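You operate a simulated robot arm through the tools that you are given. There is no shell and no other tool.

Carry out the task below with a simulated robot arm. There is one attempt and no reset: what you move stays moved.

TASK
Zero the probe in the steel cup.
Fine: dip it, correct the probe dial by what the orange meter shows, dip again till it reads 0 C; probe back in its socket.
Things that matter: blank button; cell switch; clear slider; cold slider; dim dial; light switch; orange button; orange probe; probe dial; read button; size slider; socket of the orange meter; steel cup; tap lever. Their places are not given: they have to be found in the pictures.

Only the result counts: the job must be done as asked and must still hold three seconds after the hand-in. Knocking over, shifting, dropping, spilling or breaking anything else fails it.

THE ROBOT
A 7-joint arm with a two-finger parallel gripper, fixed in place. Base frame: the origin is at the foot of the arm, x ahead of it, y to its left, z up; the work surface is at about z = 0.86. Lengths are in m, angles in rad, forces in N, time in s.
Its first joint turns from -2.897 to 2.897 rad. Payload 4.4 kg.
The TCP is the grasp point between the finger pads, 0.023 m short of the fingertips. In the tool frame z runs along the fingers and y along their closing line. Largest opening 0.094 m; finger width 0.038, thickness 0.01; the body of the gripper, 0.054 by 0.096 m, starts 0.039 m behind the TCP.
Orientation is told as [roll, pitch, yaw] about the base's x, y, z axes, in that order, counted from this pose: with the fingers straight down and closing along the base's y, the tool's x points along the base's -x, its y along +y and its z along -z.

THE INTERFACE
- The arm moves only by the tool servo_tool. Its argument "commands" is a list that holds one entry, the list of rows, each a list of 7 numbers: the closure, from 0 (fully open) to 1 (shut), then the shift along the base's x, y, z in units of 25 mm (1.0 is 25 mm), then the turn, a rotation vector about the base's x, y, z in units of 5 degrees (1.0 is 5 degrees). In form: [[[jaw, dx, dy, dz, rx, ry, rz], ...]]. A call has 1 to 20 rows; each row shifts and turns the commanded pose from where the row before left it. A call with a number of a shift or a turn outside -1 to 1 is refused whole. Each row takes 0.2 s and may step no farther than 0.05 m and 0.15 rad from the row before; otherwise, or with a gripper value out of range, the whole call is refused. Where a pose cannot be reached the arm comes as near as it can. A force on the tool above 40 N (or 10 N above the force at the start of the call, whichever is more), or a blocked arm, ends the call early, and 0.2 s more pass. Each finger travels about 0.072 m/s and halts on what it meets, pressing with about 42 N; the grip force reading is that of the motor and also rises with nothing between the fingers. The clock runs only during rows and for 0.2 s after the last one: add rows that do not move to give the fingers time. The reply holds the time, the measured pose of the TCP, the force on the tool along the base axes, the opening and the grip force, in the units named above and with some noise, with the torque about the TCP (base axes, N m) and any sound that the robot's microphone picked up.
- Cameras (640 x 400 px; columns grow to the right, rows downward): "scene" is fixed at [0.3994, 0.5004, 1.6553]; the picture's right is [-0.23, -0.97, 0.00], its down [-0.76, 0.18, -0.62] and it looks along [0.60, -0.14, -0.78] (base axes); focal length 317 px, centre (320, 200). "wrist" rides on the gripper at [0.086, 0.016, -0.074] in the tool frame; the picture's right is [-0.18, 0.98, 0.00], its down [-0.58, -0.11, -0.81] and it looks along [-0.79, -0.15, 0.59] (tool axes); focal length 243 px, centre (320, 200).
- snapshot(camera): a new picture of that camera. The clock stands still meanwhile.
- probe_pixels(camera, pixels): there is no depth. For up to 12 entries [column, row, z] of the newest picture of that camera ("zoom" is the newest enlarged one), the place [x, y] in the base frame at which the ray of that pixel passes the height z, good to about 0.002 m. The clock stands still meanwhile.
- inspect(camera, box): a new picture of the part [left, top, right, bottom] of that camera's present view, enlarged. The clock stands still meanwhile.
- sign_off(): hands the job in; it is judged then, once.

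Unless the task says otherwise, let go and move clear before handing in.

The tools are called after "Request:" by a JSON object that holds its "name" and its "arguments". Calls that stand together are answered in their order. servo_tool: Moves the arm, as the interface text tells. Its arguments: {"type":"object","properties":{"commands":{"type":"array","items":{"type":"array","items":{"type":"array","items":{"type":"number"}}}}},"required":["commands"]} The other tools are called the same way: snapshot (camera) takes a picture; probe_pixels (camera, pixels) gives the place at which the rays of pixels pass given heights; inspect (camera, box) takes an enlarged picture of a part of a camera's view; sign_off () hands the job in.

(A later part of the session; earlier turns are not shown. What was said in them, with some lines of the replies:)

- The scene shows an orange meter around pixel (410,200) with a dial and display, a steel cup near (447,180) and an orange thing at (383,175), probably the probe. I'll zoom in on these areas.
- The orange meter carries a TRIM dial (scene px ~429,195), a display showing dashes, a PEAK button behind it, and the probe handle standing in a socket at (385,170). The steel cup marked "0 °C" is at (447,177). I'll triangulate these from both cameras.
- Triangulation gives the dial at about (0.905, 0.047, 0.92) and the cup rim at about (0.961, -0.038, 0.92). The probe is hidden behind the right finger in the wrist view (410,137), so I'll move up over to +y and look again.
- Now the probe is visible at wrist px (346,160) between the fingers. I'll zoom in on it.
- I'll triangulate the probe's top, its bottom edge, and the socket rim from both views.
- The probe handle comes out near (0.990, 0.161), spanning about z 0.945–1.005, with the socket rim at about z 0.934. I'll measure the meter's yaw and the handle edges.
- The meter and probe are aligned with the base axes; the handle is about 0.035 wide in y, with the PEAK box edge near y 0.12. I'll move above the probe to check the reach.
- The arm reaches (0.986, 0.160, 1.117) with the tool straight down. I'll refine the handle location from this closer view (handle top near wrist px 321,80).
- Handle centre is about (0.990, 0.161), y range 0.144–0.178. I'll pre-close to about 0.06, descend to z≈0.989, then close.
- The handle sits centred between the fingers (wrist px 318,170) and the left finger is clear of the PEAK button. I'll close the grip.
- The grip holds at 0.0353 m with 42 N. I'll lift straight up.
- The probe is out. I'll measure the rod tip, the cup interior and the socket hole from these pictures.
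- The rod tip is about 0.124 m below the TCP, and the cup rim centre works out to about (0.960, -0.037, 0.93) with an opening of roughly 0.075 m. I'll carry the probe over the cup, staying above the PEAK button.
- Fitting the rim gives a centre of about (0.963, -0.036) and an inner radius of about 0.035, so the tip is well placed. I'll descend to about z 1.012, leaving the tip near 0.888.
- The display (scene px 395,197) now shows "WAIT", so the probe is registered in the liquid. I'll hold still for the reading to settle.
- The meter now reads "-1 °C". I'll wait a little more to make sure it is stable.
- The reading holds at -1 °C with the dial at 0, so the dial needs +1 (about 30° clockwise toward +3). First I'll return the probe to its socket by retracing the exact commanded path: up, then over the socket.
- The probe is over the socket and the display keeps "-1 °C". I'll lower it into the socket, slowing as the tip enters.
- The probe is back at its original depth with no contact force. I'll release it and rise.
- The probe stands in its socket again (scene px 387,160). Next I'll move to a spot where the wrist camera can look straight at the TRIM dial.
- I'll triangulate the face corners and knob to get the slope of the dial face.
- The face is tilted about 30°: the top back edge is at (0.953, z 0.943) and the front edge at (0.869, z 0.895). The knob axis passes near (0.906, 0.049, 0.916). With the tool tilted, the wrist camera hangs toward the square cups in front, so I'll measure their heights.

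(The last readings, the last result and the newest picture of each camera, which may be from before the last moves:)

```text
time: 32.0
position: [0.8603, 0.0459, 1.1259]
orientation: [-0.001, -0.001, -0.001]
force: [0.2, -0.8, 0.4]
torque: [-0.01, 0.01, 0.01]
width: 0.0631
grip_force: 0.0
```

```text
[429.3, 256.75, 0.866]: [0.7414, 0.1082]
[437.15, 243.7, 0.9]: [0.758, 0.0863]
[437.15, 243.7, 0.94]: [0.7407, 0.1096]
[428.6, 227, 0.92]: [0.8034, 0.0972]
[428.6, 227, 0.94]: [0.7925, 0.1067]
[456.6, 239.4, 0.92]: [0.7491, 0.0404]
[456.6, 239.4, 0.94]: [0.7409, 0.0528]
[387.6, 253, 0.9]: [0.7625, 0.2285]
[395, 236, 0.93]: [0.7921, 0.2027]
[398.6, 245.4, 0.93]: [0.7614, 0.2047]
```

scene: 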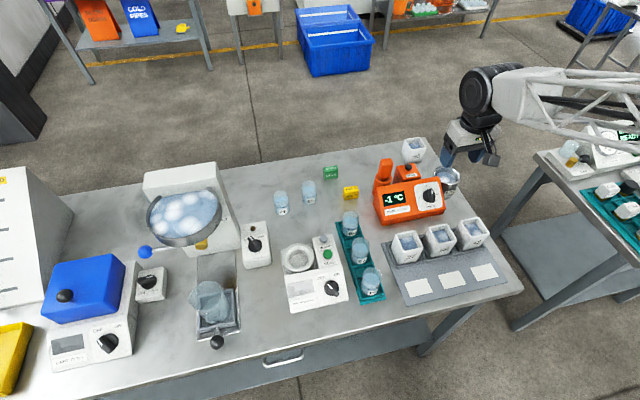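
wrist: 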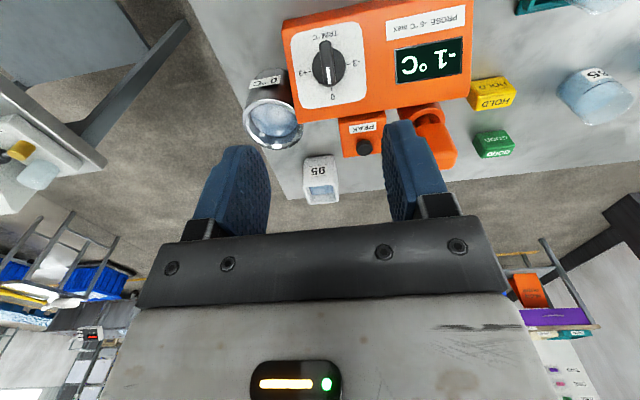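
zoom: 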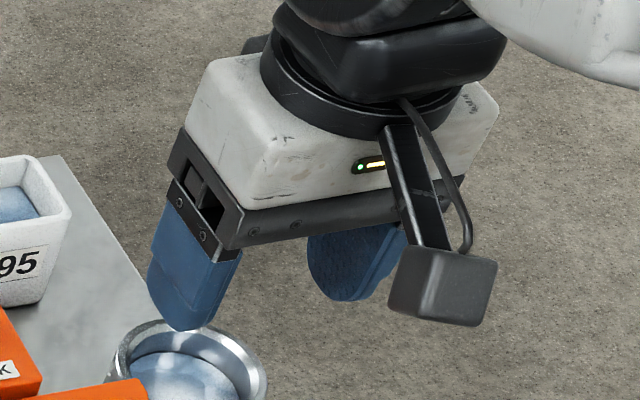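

Cup 59 sits at x 0.74–0.79, y 0.05–0.11, with its top near z 0.94, right under where the wrist camera would hang at 30° tilt. A 15° tilt keeps about 0.04 m clearance and still lets the pads grip the bar's sides, so I'll tilt 15° and move to hover over the knob.

Request:
{"name": "servo_tool", "arguments": {"commands": [[[0.33, 0, 0, 0, 0, -1, 0], [0.33, 0, 0, 0, 0, -1, 0], [0.33, 0, 0, 0, 0, -1, 0], [0.33, 0.1, 0.12, -0.7, 0, 0, 0], [0.33, 0.1, 0, -0.7, 0, 0, 0], [0.33, 0.1, 0, -0.7, 0, 0, 0], [0.33, 0.1, 0, -0.7, 0, 0, 0], [0.33, 0, 0, -0.7, 0, 0, 0], [0.33, 0, 0, -0.7, 0, 0, 0], [0.33, 0, 0, -0.7, 0, 0, 0], [0.33, 0, 0, -0.5, 0, 0, 0], [0.33, 0, 0, 0, 0, 0, 0]]]}}

Request:
{"name": "snapshot", "arguments": {"camera": "wrist"}}

Request:
{"name": "snapshot", "arguments": {"camera": "scene"}}

Request:
{"name": "inspect", "arguments": {"camera": "scene", "box": [390, 140, 490, 250]}}

```text
time: 34.6
position: [0.8717, 0.0493, 0.9913]
orientation: [-0.002, -0.263, 0.001]
force: [-1.1, -0.2, -0.6]
torque: [0.0, 0.03, -0.02]
width: 0.0632
grip_force: 0.0
```

```text
taken
```

wrist: 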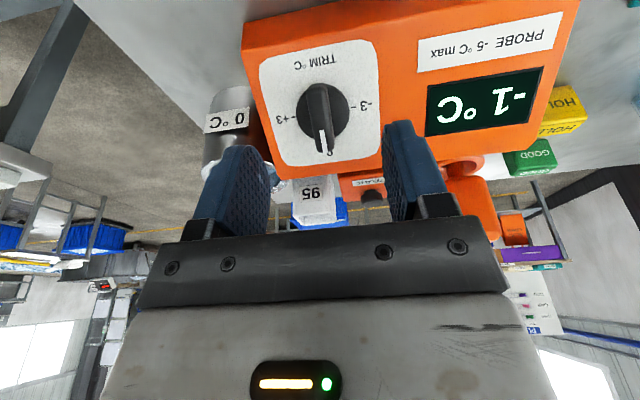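

```text
taken
```

scene: 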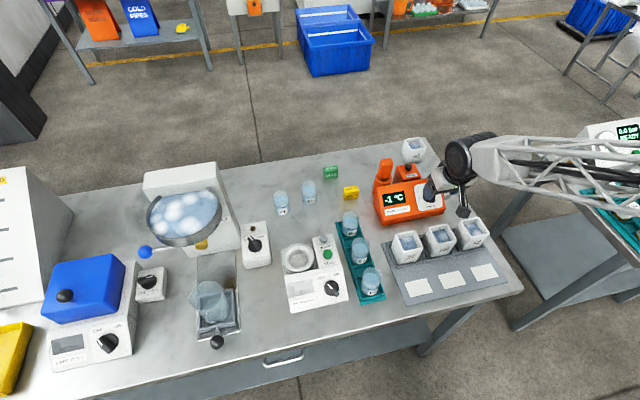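

```text
3.64 times, centred on (440, 195) of scene
```

zoom: 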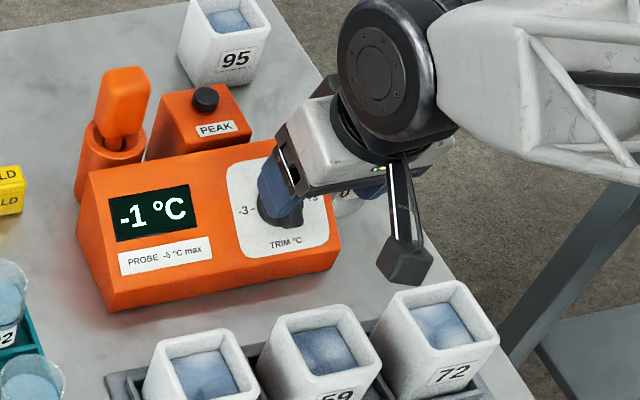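

The knob (wrist px 322,110) is centred between the fingers and the camera block is well above cup 72/59. I'll zoom in to refine the knob's position.

Request:
{"name": "inspect", "arguments": {"camera": "wrist", "box": [240, 20, 400, 180]}}

```text
2.50 times, centred on (320, 100) of wrist
```

zoom: 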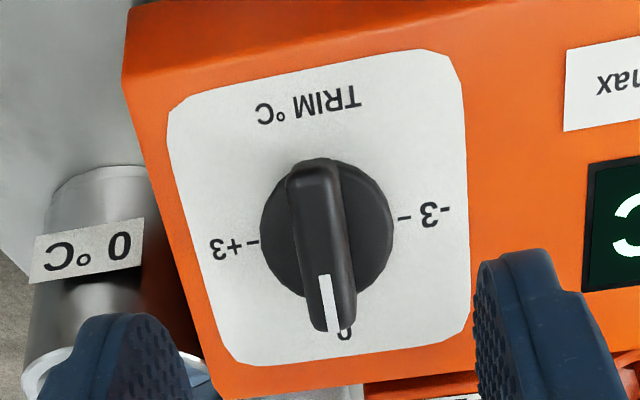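

Request:
{"name": "probe_pixels", "arguments": {"camera": "zoom", "pixels": [[250, 241, 0.9163], [405, 217, 0.9163], [327, 229, 0.92], [322, 245, 0.937], [313, 170, 0.927], [335, 328, 0.948], [313, 170, 0.932], [335, 328, 0.943], [340, 335, 0.926]]}}

```text
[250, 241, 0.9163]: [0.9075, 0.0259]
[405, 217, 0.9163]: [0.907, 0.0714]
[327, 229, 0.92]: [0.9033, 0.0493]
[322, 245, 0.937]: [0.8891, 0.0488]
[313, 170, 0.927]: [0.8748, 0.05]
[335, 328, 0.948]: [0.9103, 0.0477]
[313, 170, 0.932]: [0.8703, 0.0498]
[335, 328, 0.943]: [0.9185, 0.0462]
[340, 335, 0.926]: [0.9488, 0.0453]
```

Ticks put the knob axis at (0.907, 0.0487), matching my estimate. I'll descend along the face normal in small steps, watching the force.

Request:
{"name": "servo_tool", "arguments": {"commands": [[[0.33, 0.2, -0.02, -0.35, 0, 0, 0], [0.33, 0.2, 0, -0.35, 0, 0, 0], [0.33, 0.2, 0, -0.35, 0, 0, 0], [0.33, 0.16, 0, -0.28, 0, 0, 0], [0.33, 0.08, 0, -0.14, 0, 0, 0], [0.33, 0, 0, 0, 0, 0, 0]]]}}

Request:
{"name": "inspect", "arguments": {"camera": "wrist", "box": [200, 0, 460, 240]}}

Request:
{"name": "inspect", "arguments": {"camera": "scene", "box": [400, 160, 480, 240]}}

```text
time: 36.0
position: [0.8906, 0.0491, 0.9547]
orientation: [0.001, -0.264, 0.0]
force: [0.0, 0.7, -0.1]
torque: [-0.03, 0.0, 0.01]
width: 0.0628
grip_force: 0.0
```

```text
1.67 times, centred on (330, 120) of wrist
```

zoom: 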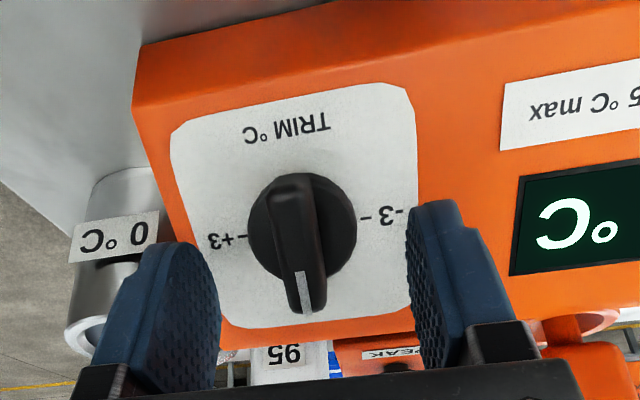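

```text
5.00 times, centred on (440, 200) of scene
```

zoom: 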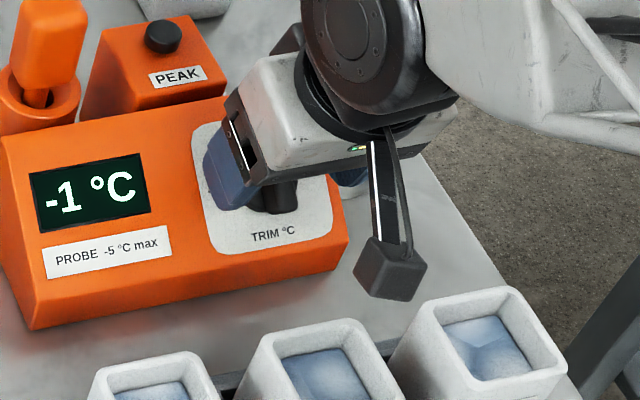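

The tip is about 0.019 above the face with no contact. I'll go 4 mm deeper and close on the bar.

Request:
{"name": "servo_tool", "arguments": {"commands": [[[0.33, 0.08, -0.01, -0.14, 0, 0, 0], [0.33, 0, 0, 0, 0, 0, 0]]]}}

Request:
{"name": "servo_tool", "arguments": {"commands": [[[0.5, 0, 0, 0, 0, 0, 0], [0.6, 0, 0, 0, 0, 0, 0], [0.7, 0, 0, 0, 0, 0, 0], [0.8, 0, 0, 0, 0, 0, 0], [0.9, 0, 0, 0, 0, 0, 0], [1, 0, 0, 0, 0, 0, 0], [1, 0, 0, 0, 0, 0, 0], [1, 0, 0, 0, 0, 0, 0]]]}}

Request:
{"name": "inspect", "arguments": {"camera": "wrist", "box": [200, 0, 460, 240]}}

Request:
{"name": "inspect", "arguments": {"camera": "scene", "box": [400, 160, 480, 240]}}

```text
time: 36.6
position: [0.8931, 0.0493, 0.9511]
orientation: [0.001, -0.262, -0.001]
force: [0.3, -0.9, -0.2]
torque: [0.01, -0.03, -0.02]
width: 0.0631
grip_force: 0.1
```

```text
time: 38.5
position: [0.893, 0.0476, 0.9517]
orientation: [0.001, -0.262, -0.003]
force: [-2.7, -6.8, -1.0]
torque: [0.03, 0.48, 0.09]
width: 0.0129
grip_force: 45.1
stopped in row 8: the force on the tool passed its limit at 41 N (the readings are from after the stop); the commanded pose is now the measured one
```

```text
1.67 times, centred on (330, 120) of wrist
```

zoom: 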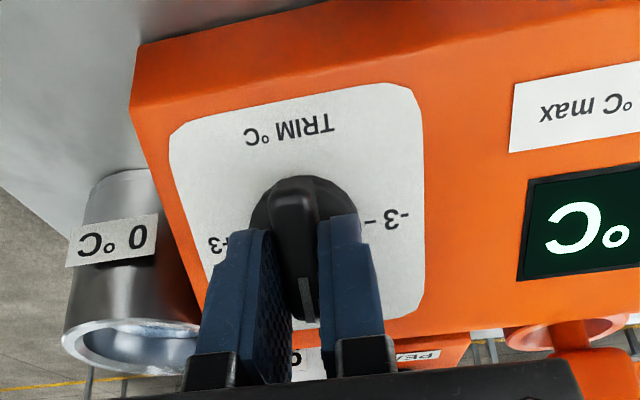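

```text
5.00 times, centred on (440, 200) of scene
```

zoom: 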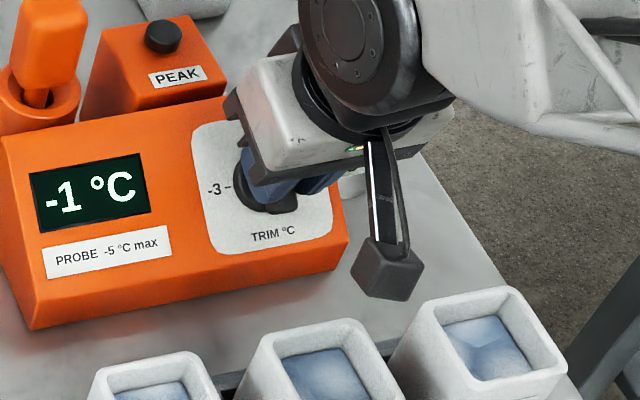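

The bar is gripped (width 0.0129 m); closing pushed the arm about 1.5 mm sideways and tripped the limit. I'll read the settled force before turning.

Request:
{"name": "servo_tool", "arguments": {"commands": [[[1, 0, 0, 0, 0, 0, 0], [1, 0, 0, 0, 0, 0, 0]]]}}

```text
time: 39.1
position: [0.894, 0.0469, 0.9512]
orientation: [-0.001, -0.262, -0.001]
force: [-4.3, -13.1, -2.0]
torque: [-0.11, -0.2, 0.09]
width: 0.013
grip_force: 44.4
```

The tool feels about -13 N in y, so the knob sits slightly to -y of the fingers. I'll shift 1 mm to -y to relieve it.

Request:
{"name": "servo_tool", "arguments": {"commands": [[[1, 0, -0.03, 0, 0, 0, 0], [1, 0, 0, 0, 0, 0, 0]]]}}

```text
time: 39.7
position: [0.8926, 0.0474, 0.9519]
orientation: [0.001, -0.262, 0.002]
force: [-8.8, 6.6, -2.9]
torque: [0.18, -1.28, 0.07]
width: 0.0131
grip_force: 44.8
```

Forces are now modest. I'll start turning clockwise about the face normal: 10° in small steps, with the TCP following its small arc.

Request:
{"name": "servo_tool", "arguments": {"commands": [[[1, 0, -0.01, 0, 0.25, 0, -0.433], [1, 0, -0.01, 0, 0.25, 0, -0.433], [1, 0, -0.01, 0, 0.25, 0, -0.433], [1, 0, -0.01, 0, 0.25, 0, -0.433], [1, 0, 0, 0, 0, 0, 0]]]}}

Request:
{"name": "inspect", "arguments": {"camera": "wrist", "box": [200, 0, 460, 240]}}

Request:
{"name": "inspect", "arguments": {"camera": "scene", "box": [400, 160, 480, 240]}}

```text
time: 40.9
position: [0.892, 0.0463, 0.9515]
orientation: [0.09, -0.255, -0.175]
force: [-2.6, -7.0, 8.3]
torque: [0.71, 0.63, 0.58]
width: 0.0134
grip_force: 44.9
```

```text
1.67 times, centred on (330, 120) of wrist
```

zoom: 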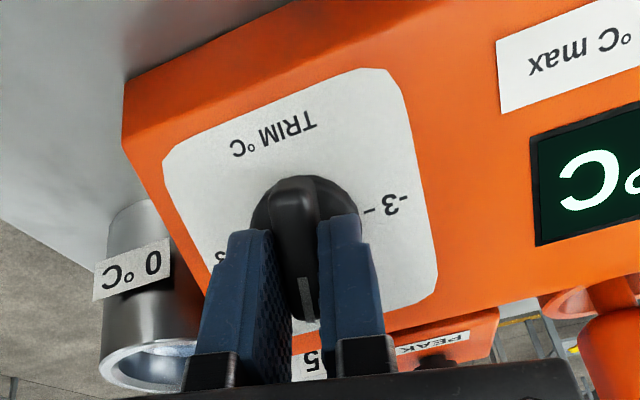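

```text
5.00 times, centred on (440, 200) of scene
```

zoom: 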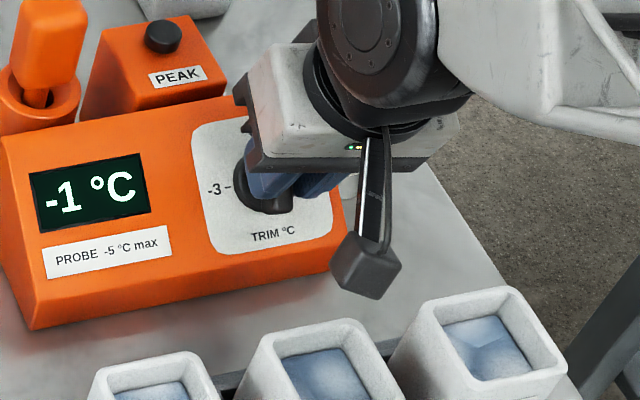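

The bar stays aligned with the fingers while the panel rotates in the wrist view, so the knob is turning. I'll continue the remaining 20°.

Request:
{"name": "servo_tool", "arguments": {"commands": [[[1, 0, -0.01, 0, 0.25, 0, -0.433], [1, 0, -0.01, 0, 0.25, 0, -0.433], [1, 0, -0.01, 0, 0.25, 0, -0.433], [1, 0, -0.01, 0, 0.25, 0, -0.433], [1, 0, 0, 0, 0, 0, 0]]]}}

Request:
{"name": "servo_tool", "arguments": {"commands": [[[1, -0.01, -0.01, 0, 0.25, 0, -0.433], [1, -0.01, -0.01, -0.01, 0.25, 0, -0.433], [1, -0.01, -0.01, 0, 0.25, 0, -0.433], [1, 0, -0.01, 0, 0.25, 0, -0.433], [1, 0, 0, 0, 0, 0, 0]]]}}

Request:
{"name": "inspect", "arguments": {"camera": "wrist", "box": [200, 0, 460, 240]}}

Request:
{"name": "inspect", "arguments": {"camera": "scene", "box": [400, 160, 480, 240]}}

```text
time: 42.1
position: [0.8938, 0.0453, 0.9514]
orientation: [0.177, -0.232, -0.348]
force: [-4.8, -16.1, 9.9]
torque: [0.69, 0.41, 0.65]
width: 0.0134
grip_force: 44.8
```

```text
time: 43.3
position: [0.8927, 0.0449, 0.9512]
orientation: [0.259, -0.196, -0.515]
force: [-7.3, -8.6, 11.4]
torque: [0.51, -0.57, 0.44]
width: 0.0135
grip_force: 45.2
```

```text
1.67 times, centred on (330, 120) of wrist
```

zoom: 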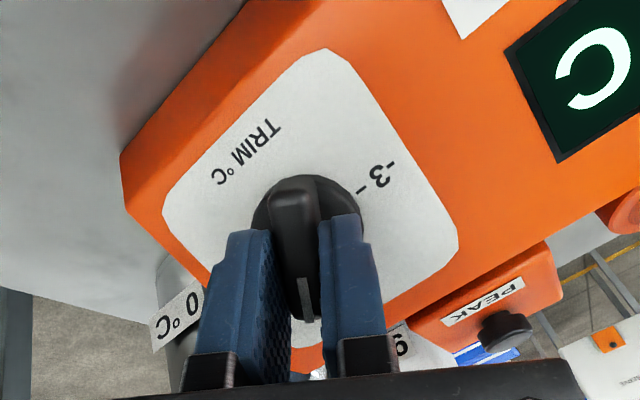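

```text
5.00 times, centred on (440, 200) of scene
```

zoom: 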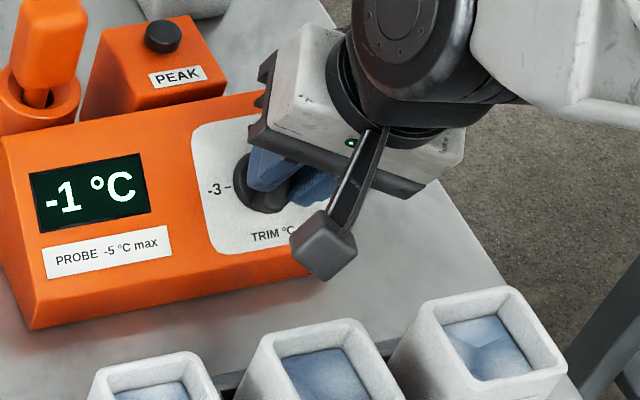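

The tool has turned a full 30° with the bar still aligned. I'll open and back off along the face normal, then look at the dial.

Request:
{"name": "servo_tool", "arguments": {"commands": [[[0.8, 0, 0, 0, 0, 0, 0], [0.6, 0, 0, 0, 0, 0, 0], [0.45, 0, 0, 0, 0, 0, 0], [0.4, 0, 0, 0, 0, 0, 0], [0.4, 0, 0, 0, 0, 0, 0], [0.4, -0.1, 0, 0.17, 0, 0, 0], [0.4, -0.3, 0, 0.52, 0, 0, 0], [0.4, -0.4, 0, 0.7, 0, 0, 0], [0.4, -0.4, 0, 0.7, 0, 0, 0], [0.4, 0, 0, 0.8, 0, 0, 0], [0.4, 0, 0, 0, 0, 0, 0]]]}}

Request:
{"name": "snapshot", "arguments": {"camera": "wrist"}}

Request:
{"name": "inspect", "arguments": {"camera": "wrist", "box": [240, 0, 420, 160]}}

Request:
{"name": "inspect", "arguments": {"camera": "scene", "box": [400, 150, 480, 230]}}

```text
time: 45.7
position: [0.8632, 0.046, 1.0243]
orientation: [0.257, -0.193, -0.516]
force: [-0.3, 0.1, -0.1]
torque: [0.01, 0.01, -0.03]
width: 0.0565
grip_force: 0.1
```

```text
taken
```

wrist: 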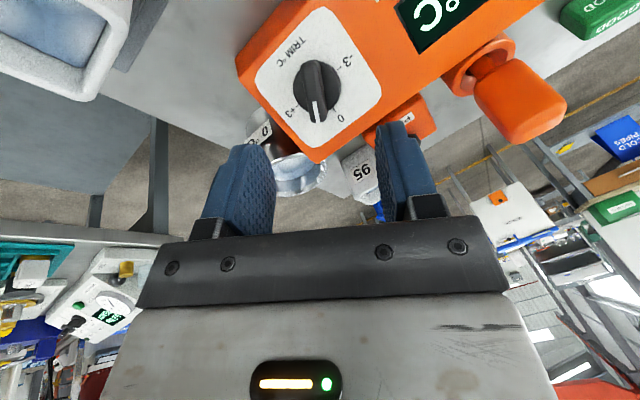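

```text
2.50 times, centred on (330, 80) of wrist
```

zoom: 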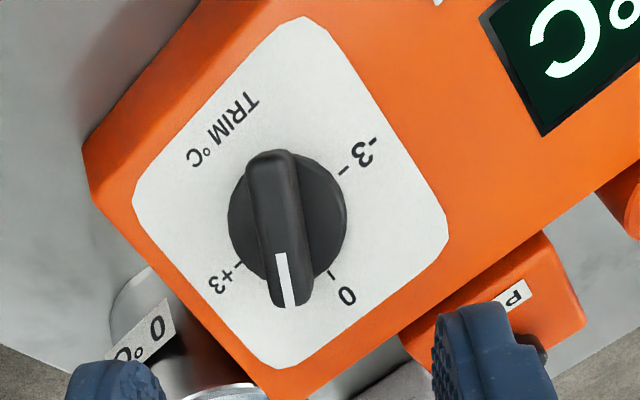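

```text
5.00 times, centred on (440, 190) of scene
```

zoom: 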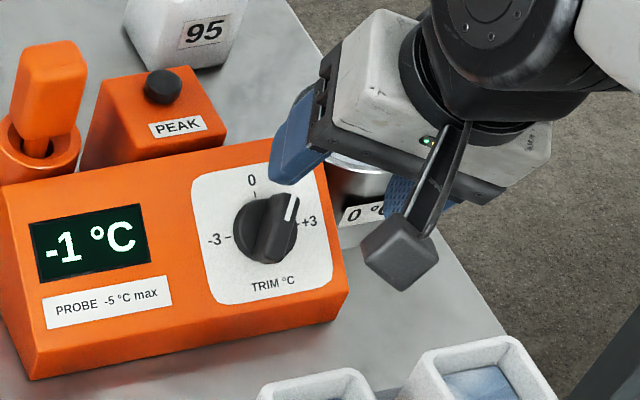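

The pointer now sits a third of the way from 0 to +3 (≈ +1). I'll rise, undo the rotation and tilt, and return above the probe.

Request:
{"name": "servo_tool", "arguments": {"commands": [[[0.33, 0, 0, 0.6, -0.5, 0, 0.866], [0.33, 0, 0, 0.6, -0.5, 0, 0.866], [0.33, 0, 0, 0.6, -0.5, 0, 0.866], [0.33, 0, 0, 0.6, -0.5, 0, 0.866], [0.33, 0, 0, 0.6, -0.5, 0, 0.866], [0.33, 0, 0, 0.6, -0.5, 0, 0.866], [0.33, 0, 0, 0.56, 0, 1, 0], [0.33, 0, 0, 0, 0, 1, 0], [0.33, 0, 0, 0, 0, 1, 0], [0.33, 0, 0, 0, 0, 0, 0]]]}}

Request:
{"name": "servo_tool", "arguments": {"commands": [[[0.33, 0.7, 0.65, 0, 0, 0, 0], [0.33, 0.7, 0.65, 0, 0, 0, 0], [0.33, 0.7, 0.65, 0, 0, 0, 0], [0.33, 0.7, 0.65, 0, 0, 0, 0], [0.33, 0.7, 0.65, 0, 0, 0, 0], [0.33, 0.7, 0.65, 0, 0, 0, 0], [0.33, 0.7, 0.65, 0, 0, 0, 0], [0.33, 0, 0, 0, 0, 0, 0], [0.33, 0, 0, 0, 0, 0, 0]]]}}

Request:
{"name": "snapshot", "arguments": {"camera": "wrist"}}

Request:
{"name": "inspect", "arguments": {"camera": "scene", "box": [365, 150, 475, 230]}}

```text
time: 47.9
position: [0.8637, 0.0457, 1.1275]
orientation: [-0.001, 0.001, -0.001]
force: [-0.4, -0.4, -0.1]
torque: [0.0, 0.01, -0.01]
width: 0.0629
grip_force: 0.1
```

```text
time: 49.9
position: [0.9867, 0.1576, 1.128]
orientation: [-0.002, 0.0, -0.004]
force: [-0.4, -0.3, 0.0]
torque: [0.03, 0.0, 0.02]
width: 0.0631
grip_force: 0.0
```

```text
taken
```

wrist: 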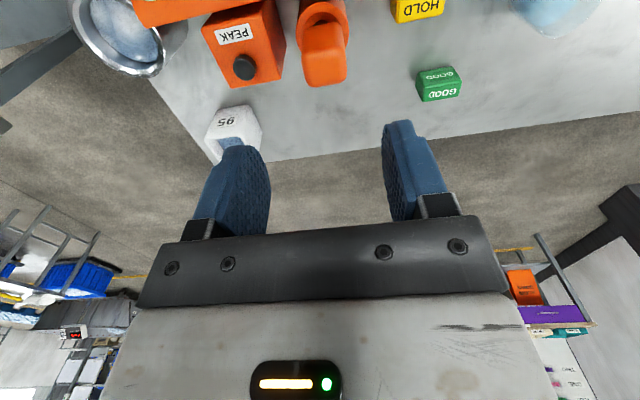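

```text
5.00 times, centred on (420, 190) of scene
```

zoom: 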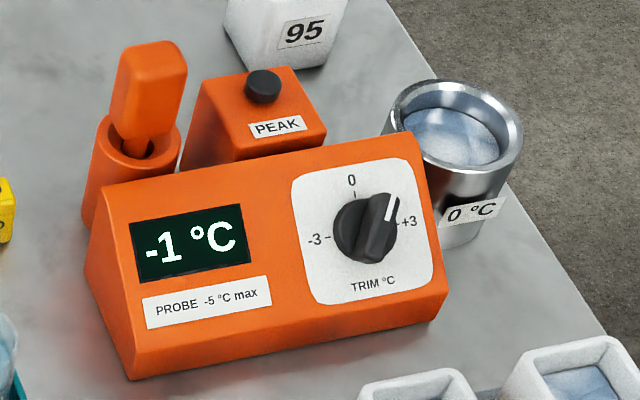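

Orientation is level again and the dial sits at about +1. I'll correct 4 mm in x and y and descend onto the handle.

Request:
{"name": "servo_tool", "arguments": {"commands": [[[0.33, 0.15, 0.15, 0, 0, 0, 0], [0.33, 0, 0, -0.6, 0, 0, 0], [0.33, 0, 0, -0.8, 0, 0, 0], [0.33, 0, 0, -0.8, 0, 0, 0], [0.33, 0, 0, -0.8, 0, 0, 0], [0.33, 0, 0, -0.8, 0, 0, 0], [0.33, 0, 0, -0.8, 0, 0, 0], [0.33, 0, 0, -0.6, 0, 0, 0], [0.33, 0, 0, -0.35, 0, 0, 0], [0.33, 0, 0, 0, 0, 0, 0]]]}}

Request:
{"name": "snapshot", "arguments": {"camera": "wrist"}}

```text
time: 52.1
position: [0.9892, 0.1621, 0.9889]
orientation: [-0.002, 0.0, -0.001]
force: [-0.3, 0.1, 0.4]
torque: [0.03, 0.01, -0.01]
width: 0.063
grip_force: 0.1
```

```text
taken
```

wrist: 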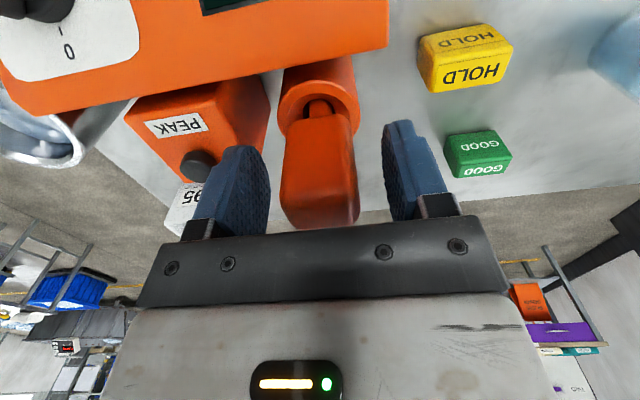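

The handle is again between the fingers (wrist px 320,170). I'll close and lift the probe by the same path.

Request:
{"name": "servo_tool", "arguments": {"commands": [[[0.5, 0, 0, 0, 0, 0, 0], [0.6, 0, 0, 0, 0, 0, 0], [0.7, 0, 0, 0, 0, 0, 0], [1, 0, 0, 0, 0, 0, 0], [1, 0, 0, 0, 0, 0, 0], [1, 0, 0, 0, 0, 0, 0]]]}}

Request:
{"name": "servo_tool", "arguments": {"commands": [[[1, 0, 0, 0.4, 0, 0, 0], [1, 0, 0, 0.6, 0, 0, 0], [1, 0, 0, 0.8, 0, 0, 0], [1, 0, 0, 0.8, 0, 0, 0], [1, 0, 0, 0.8, 0, 0, 0], [1, 0, 0, 0.8, 0, 0, 0], [1, 0, 0, 0.8, 0, 0, 0], [1, 0, 0, 0.8, 0, 0, 0], [1, 0, 0, 0, 0, 0, 0]]]}}

Request:
{"name": "snapshot", "arguments": {"camera": "wrist"}}

```text
time: 53.5
position: [0.9894, 0.1618, 0.9894]
orientation: [-0.002, -0.001, -0.003]
force: [-0.4, -0.1, 0.1]
torque: [0.01, 0.02, -0.05]
width: 0.0355
grip_force: 42.2
```

```text
time: 55.5
position: [0.9878, 0.1615, 1.1345]
orientation: [-0.002, 0.0, -0.003]
force: [0.4, -0.6, -0.5]
torque: [-0.01, 0.0, -0.01]
width: 0.0353
grip_force: 42.0
```

```text
taken
```

wrist: 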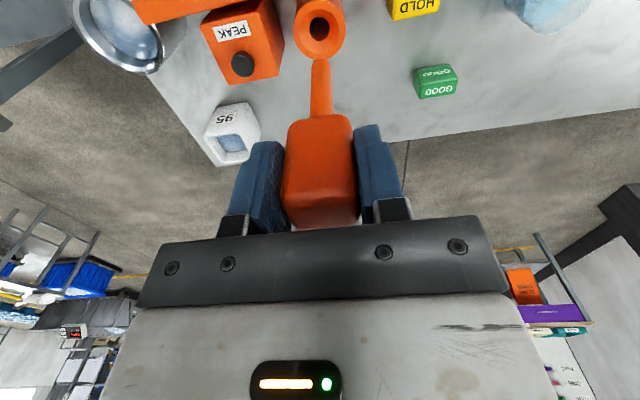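

The probe is lifted again. I'll carry it over the cup and dip to the same depth.

Request:
{"name": "servo_tool", "arguments": {"commands": [[[1, -0.1, -0.5, 0, 0, 0, 0], [1, -0.12, -0.8, 0, 0, 0, 0], [1, -0.12, -0.8, 0, 0, 0, 0], [1, -0.12, -0.8, 0, 0, 0, 0], [1, -0.12, -0.8, 0, 0, 0, 0], [1, -0.12, -0.8, 0, 0, 0, 0], [1, -0.12, -0.8, 0, 0, 0, 0], [1, -0.12, -0.8, 0, 0, 0, 0], [1, -0.1, -0.8, 0, 0, 0, 0], [1, 0, -0.5, 0, 0, 0, 0], [1, 0, -0.48, 0, 0, 0, 0], [1, 0, 0, 0, 0, 0, 0], [1, 0, 0, 0, 0, 0, 0]]]}}

Request:
{"name": "inspect", "arguments": {"camera": "wrist", "box": [260, 0, 390, 90]}}

```text
time: 58.3
position: [0.9622, -0.0335, 1.1341]
orientation: [-0.001, 0.001, 0.0]
force: [0.0, 1.0, -1.1]
torque: [-0.01, 0.01, 0.04]
width: 0.0356
grip_force: 41.4
```

```text
4.44 times, centred on (325, 45) of wrist
```

zoom: 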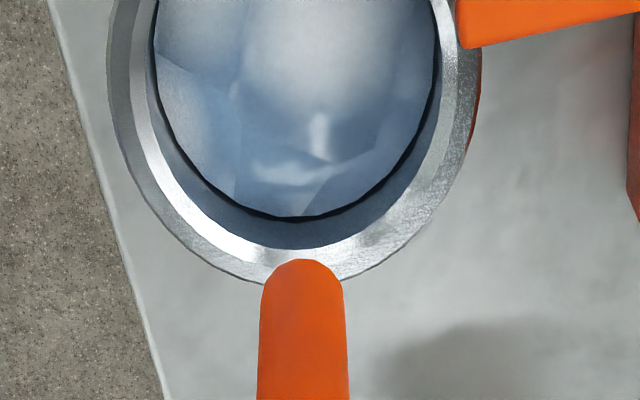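

The tool is over the cup at (0.962, -0.034), with the rod near the centre of the opening. I'll nudge 2 mm to -y, descend and wait.

Request:
{"name": "servo_tool", "arguments": {"commands": [[[1, 0.03, -0.08, -0.5, 0, 0, 0], [1, 0, 0, -0.6, 0, 0, 0], [1, 0, 0, -0.6, 0, 0, 0], [1, 0, 0, -0.6, 0, 0, 0], [1, 0, 0, -0.6, 0, 0, 0], [1, 0, 0, -0.6, 0, 0, 0], [1, 0, 0, -0.5, 0, 0, 0], [1, 0, 0, -0.5, 0, 0, 0], [1, 0, 0, -0.4, 0, 0, 0], [1, 0, 0, 0, 0, 0, 0]]]}}

Request:
{"name": "servo_tool", "arguments": {"commands": [[[1, 0, 0, 0, 0, 0, 0], [1, 0, 0, 0, 0, 0, 0], [1, 0, 0, 0, 0, 0, 0], [1, 0, 0, 0, 0, 0, 0], [1, 0, 0, 0, 0, 0, 0], [1, 0, 0, 0, 0, 0, 0], [1, 0, 0, 0, 0, 0, 0], [1, 0, 0, 0, 0, 0, 0], [1, 0, 0, 0, 0, 0, 0], [1, 0, 0, 0, 0, 0, 0], [1, 0, 0, 0, 0, 0, 0], [1, 0, 0, 0, 0, 0, 0], [1, 0, 0, 0, 0, 0, 0], [1, 0, 0, 0, 0, 0, 0], [1, 0, 0, 0, 0, 0, 0]]]}}

Request:
{"name": "inspect", "arguments": {"camera": "scene", "box": [370, 140, 480, 230]}}

```text
time: 60.5
position: [0.9633, -0.0362, 1.0112]
orientation: [-0.001, 0.0, 0.0]
force: [-0.4, 0.4, -0.8]
torque: [-0.03, 0.04, 0.0]
width: 0.0356
grip_force: 41.4
```

```text
time: 63.7
position: [0.9633, -0.0377, 1.0126]
orientation: [-0.001, 0.0, 0.0]
force: [0.4, -0.1, -0.5]
torque: [-0.01, 0.01, -0.01]
width: 0.0352
grip_force: 41.2
```

```text
4.44 times, centred on (425, 185) of scene
```

zoom: 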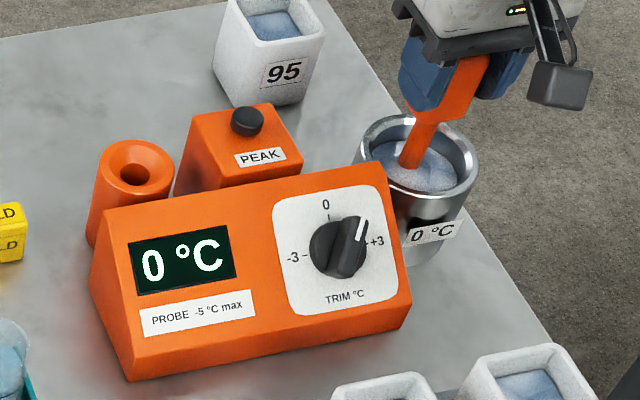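

The display reads "0 °C" with the dial at about +1. I'll hold 2 s more to confirm it's stable.

Request:
{"name": "servo_tool", "arguments": {"commands": [[[1, 0, 0, 0, 0, 0, 0], [1, 0, 0, 0, 0, 0, 0], [1, 0, 0, 0, 0, 0, 0], [1, 0, 0, 0, 0, 0, 0], [1, 0, 0, 0, 0, 0, 0], [1, 0, 0, 0, 0, 0, 0], [1, 0, 0, 0, 0, 0, 0], [1, 0, 0, 0, 0, 0, 0], [1, 0, 0, 0, 0, 0, 0], [1, 0, 0, 0, 0, 0, 0]]]}}

Request:
{"name": "inspect", "arguments": {"camera": "scene", "box": [370, 140, 480, 230]}}

```text
time: 65.9
position: [0.9644, -0.0381, 1.0111]
orientation: [-0.002, -0.001, -0.002]
force: [-0.4, 0.3, -1.0]
torque: [0.02, 0.01, 0.03]
width: 0.0352
grip_force: 42.5
```

```text
4.44 times, centred on (425, 185) of scene
```

zoom: 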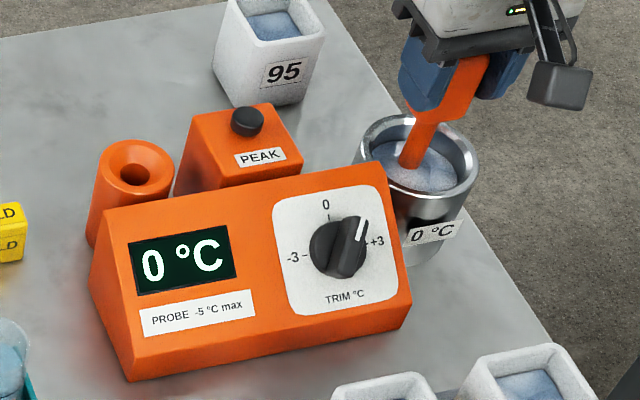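

It's stable at 0 °C. I'll lift out, retrace to the socket and check alignment before inserting.

Request:
{"name": "servo_tool", "arguments": {"commands": [[[1, 0, 0, 0.4, 0, 0, 0], [1, 0, 0, 0.5, 0, 0, 0], [1, 0, 0, 0.5, 0, 0, 0], [1, 0, 0, 0.6, 0, 0, 0], [1, 0, 0, 0.6, 0, 0, 0], [1, 0, 0, 0.6, 0, 0, 0], [1, 0, 0, 0.6, 0, 0, 0], [1, 0, 0, 0.6, 0, 0, 0], [1, 0, 0, 0.5, 0, 0, 0], [1, 0, 0, 0, 0, 0, 0]]]}}

Request:
{"name": "servo_tool", "arguments": {"commands": [[[1, 0.1, 0.5, 0, 0, 0, 0], [1, 0.12, 0.8, 0, 0, 0, 0], [1, 0.12, 0.8, 0, 0, 0, 0], [1, 0.12, 0.8, 0, 0, 0, 0], [1, 0.12, 0.8, 0, 0, 0, 0], [1, 0.12, 0.8, 0, 0, 0, 0], [1, 0.12, 0.8, 0, 0, 0, 0], [1, 0.12, 0.8, 0, 0, 0, 0], [1, 0.07, 0.8, 0, 0, 0, 0], [1, 0, 0.6, 0, 0, 0, 0], [1, 0, 0.46, 0, 0, 0, 0], [1, 0, 0, 0, 0, 0, 0], [1, 0, 0, 0, 0, 0, 0]]]}}

Request:
{"name": "snapshot", "arguments": {"camera": "wrist"}}

Request:
{"name": "inspect", "arguments": {"camera": "scene", "box": [350, 90, 470, 210]}}

```text
time: 68.1
position: [0.9644, -0.0351, 1.1327]
orientation: [-0.003, 0.0, -0.002]
force: [-0.3, 0.2, -1.0]
torque: [0.0, 0.01, 0.02]
width: 0.0354
grip_force: 42.1
```

```text
time: 70.9
position: [0.9894, 0.162, 1.1347]
orientation: [-0.002, 0.0, -0.002]
force: [0.4, 0.0, -1.4]
torque: [0.03, 0.01, -0.01]
width: 0.0353
grip_force: 42.3
```

```text
taken
```

wrist: 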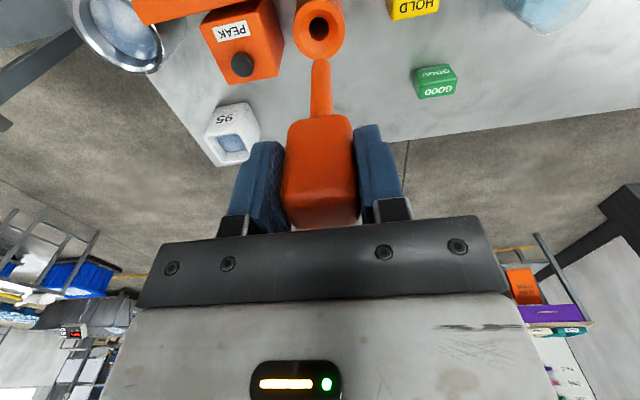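

```text
3.33 times, centred on (410, 150) of scene
```

zoom: 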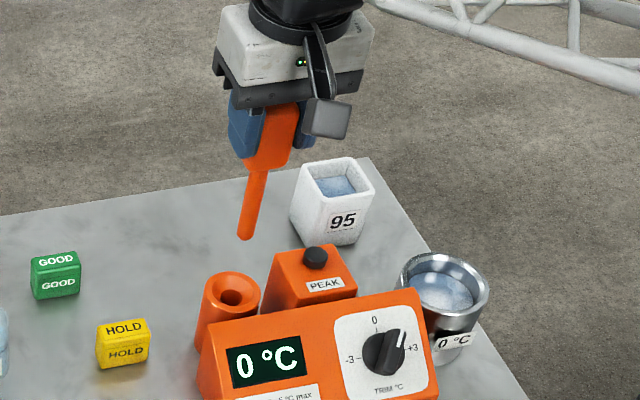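

The view matches the first insertion, with the TCP at (0.989, 0.162) and the display holding "0 °C". I'll lower the probe into the socket.

Request:
{"name": "servo_tool", "arguments": {"commands": [[[1, 0, 0, -0.5, 0, 0, 0], [1, 0, 0, -0.6, 0, 0, 0], [1, 0, 0, -0.6, 0, 0, 0], [1, 0, 0, -0.6, 0, 0, 0], [1, 0, 0, -0.4, 0, 0, 0], [1, 0, 0, -0.4, 0, 0, 0], [1, 0, 0, -0.3, 0, 0, 0], [1, 0, 0, -0.3, 0, 0, 0], [1, 0, 0, -0.3, 0, 0, 0], [1, 0, 0, -0.3, 0, 0, 0], [1, 0, 0, -0.3, 0, 0, 0], [1, 0, 0, -0.3, 0, 0, 0], [1, 0, 0, -0.3, 0, 0, 0], [1, 0, 0, -0.3, 0, 0, 0], [1, 0, 0, -0.2, 0, 0, 0], [1, 0, 0, -0.1, 0, 0, 0], [1, 0, 0, 0, 0, 0, 0]]]}}

Request:
{"name": "inspect", "arguments": {"camera": "wrist", "box": [220, 20, 440, 240]}}

```text
time: 74.5
position: [0.9886, 0.1621, 0.9886]
orientation: [0.0, -0.001, -0.001]
force: [0.6, 1.2, 2.0]
torque: [0.1, -0.08, -0.01]
width: 0.0355
grip_force: 42.2
```

```text
1.82 times, centred on (330, 130) of wrist
```

zoom: 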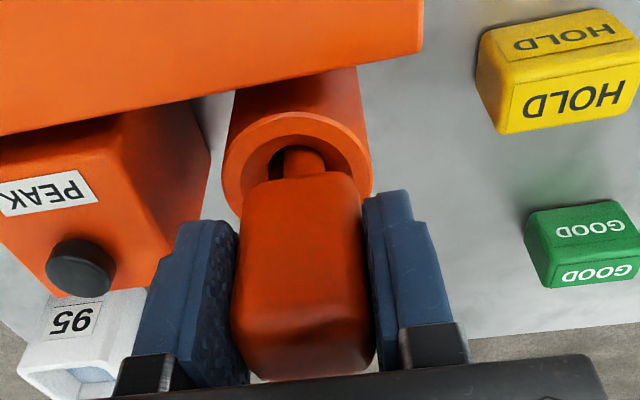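

The probe is seated at the original depth (z 0.9886) with a light +2 N contact. I'll release, rise and check.

Request:
{"name": "servo_tool", "arguments": {"commands": [[[0.6, 0, 0, 0, 0, 0, 0], [0.45, 0, 0, 0, 0, 0, 0], [0.33, 0, 0, 0, 0, 0, 0], [0.33, 0, 0, 0, 0, 0, 0], [0.33, 0, 0, 0.3, 0, 0, 0], [0.33, 0, 0, 0.7, 0, 0, 0], [0.33, 0, 0, 0.9, 0, 0, 0], [0.33, 0, 0, 0.9, 0, 0, 0], [0.33, 0, 0, 0.9, 0, 0, 0], [0.33, 0, 0, 0.9, 0, 0, 0], [0.33, 0, 0, 0.9, 0, 0, 0], [0.33, -0.8, 0, 0.5, 0, 0, 0], [0.33, -0.9, 0, 0.5, 0, 0, 0], [0.33, -0.9, 0, 0.5, 0, 0, 0], [0.33, -0.9, 0, 0.5, 0, 0, 0], [0.33, -0.9, 0, 0.5, 0, 0, 0], [0.33, 0, 0, 0, 0, 0, 0]]]}}

Request:
{"name": "snapshot", "arguments": {"camera": "scene"}}

Request:
{"name": "inspect", "arguments": {"camera": "scene", "box": [360, 140, 480, 230]}}

Request:
{"name": "snapshot", "arguments": {"camera": "wrist"}}

```text
time: 78.1
position: [0.88, 0.1602, 1.1888]
orientation: [-0.002, 0.001, -0.002]
force: [-0.1, -0.7, 0.7]
torque: [0.01, -0.01, 0.01]
width: 0.063
grip_force: 0.0
```

```text
taken
```

scene: 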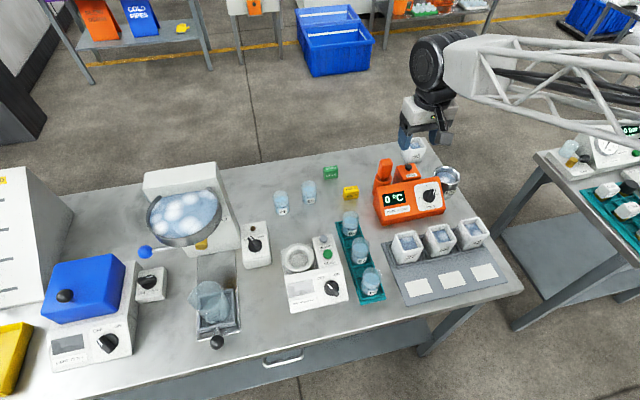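

```text
4.44 times, centred on (420, 185) of scene
```

zoom: 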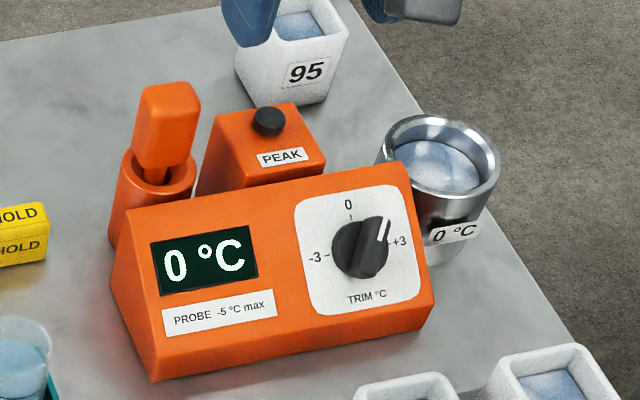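

```text
taken
```

wrist: 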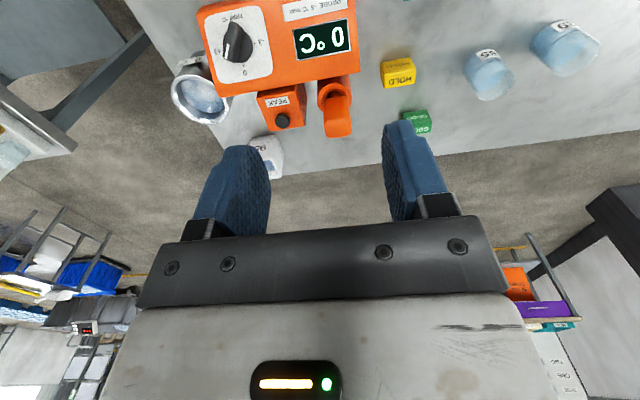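

The probe stands in its socket (scene px 387,165), the display shows "0 °C" and the dial is at about +1. The cup and everything else are where they were, and the gripper is open and clear, so I'm handing in.

Request:
{"name": "sign_off", "arguments": {}}

```text
The job is handed in.
```

The probe is zeroed: in the steel cup the orange meter now reads 0 °C, and the probe is back in its socket.

- **First dip:** the meter settled at -1 °C with the probe dial at 0.
- **Correction:** I put the probe back in its socket and turned the dial 30° clockwise, to about +1.
- **Second dip:** the meter read 0 °C and was still at 0 °C after another two seconds in the cup.

While I was gripping the dial, the force briefly hit 41 N and stopped that move. The meter did not shift.

In the last pictures the cup and everything else near the meter were where they started. I let go and moved the gripper clear before handing in. The hand-in went through, but no result came back.
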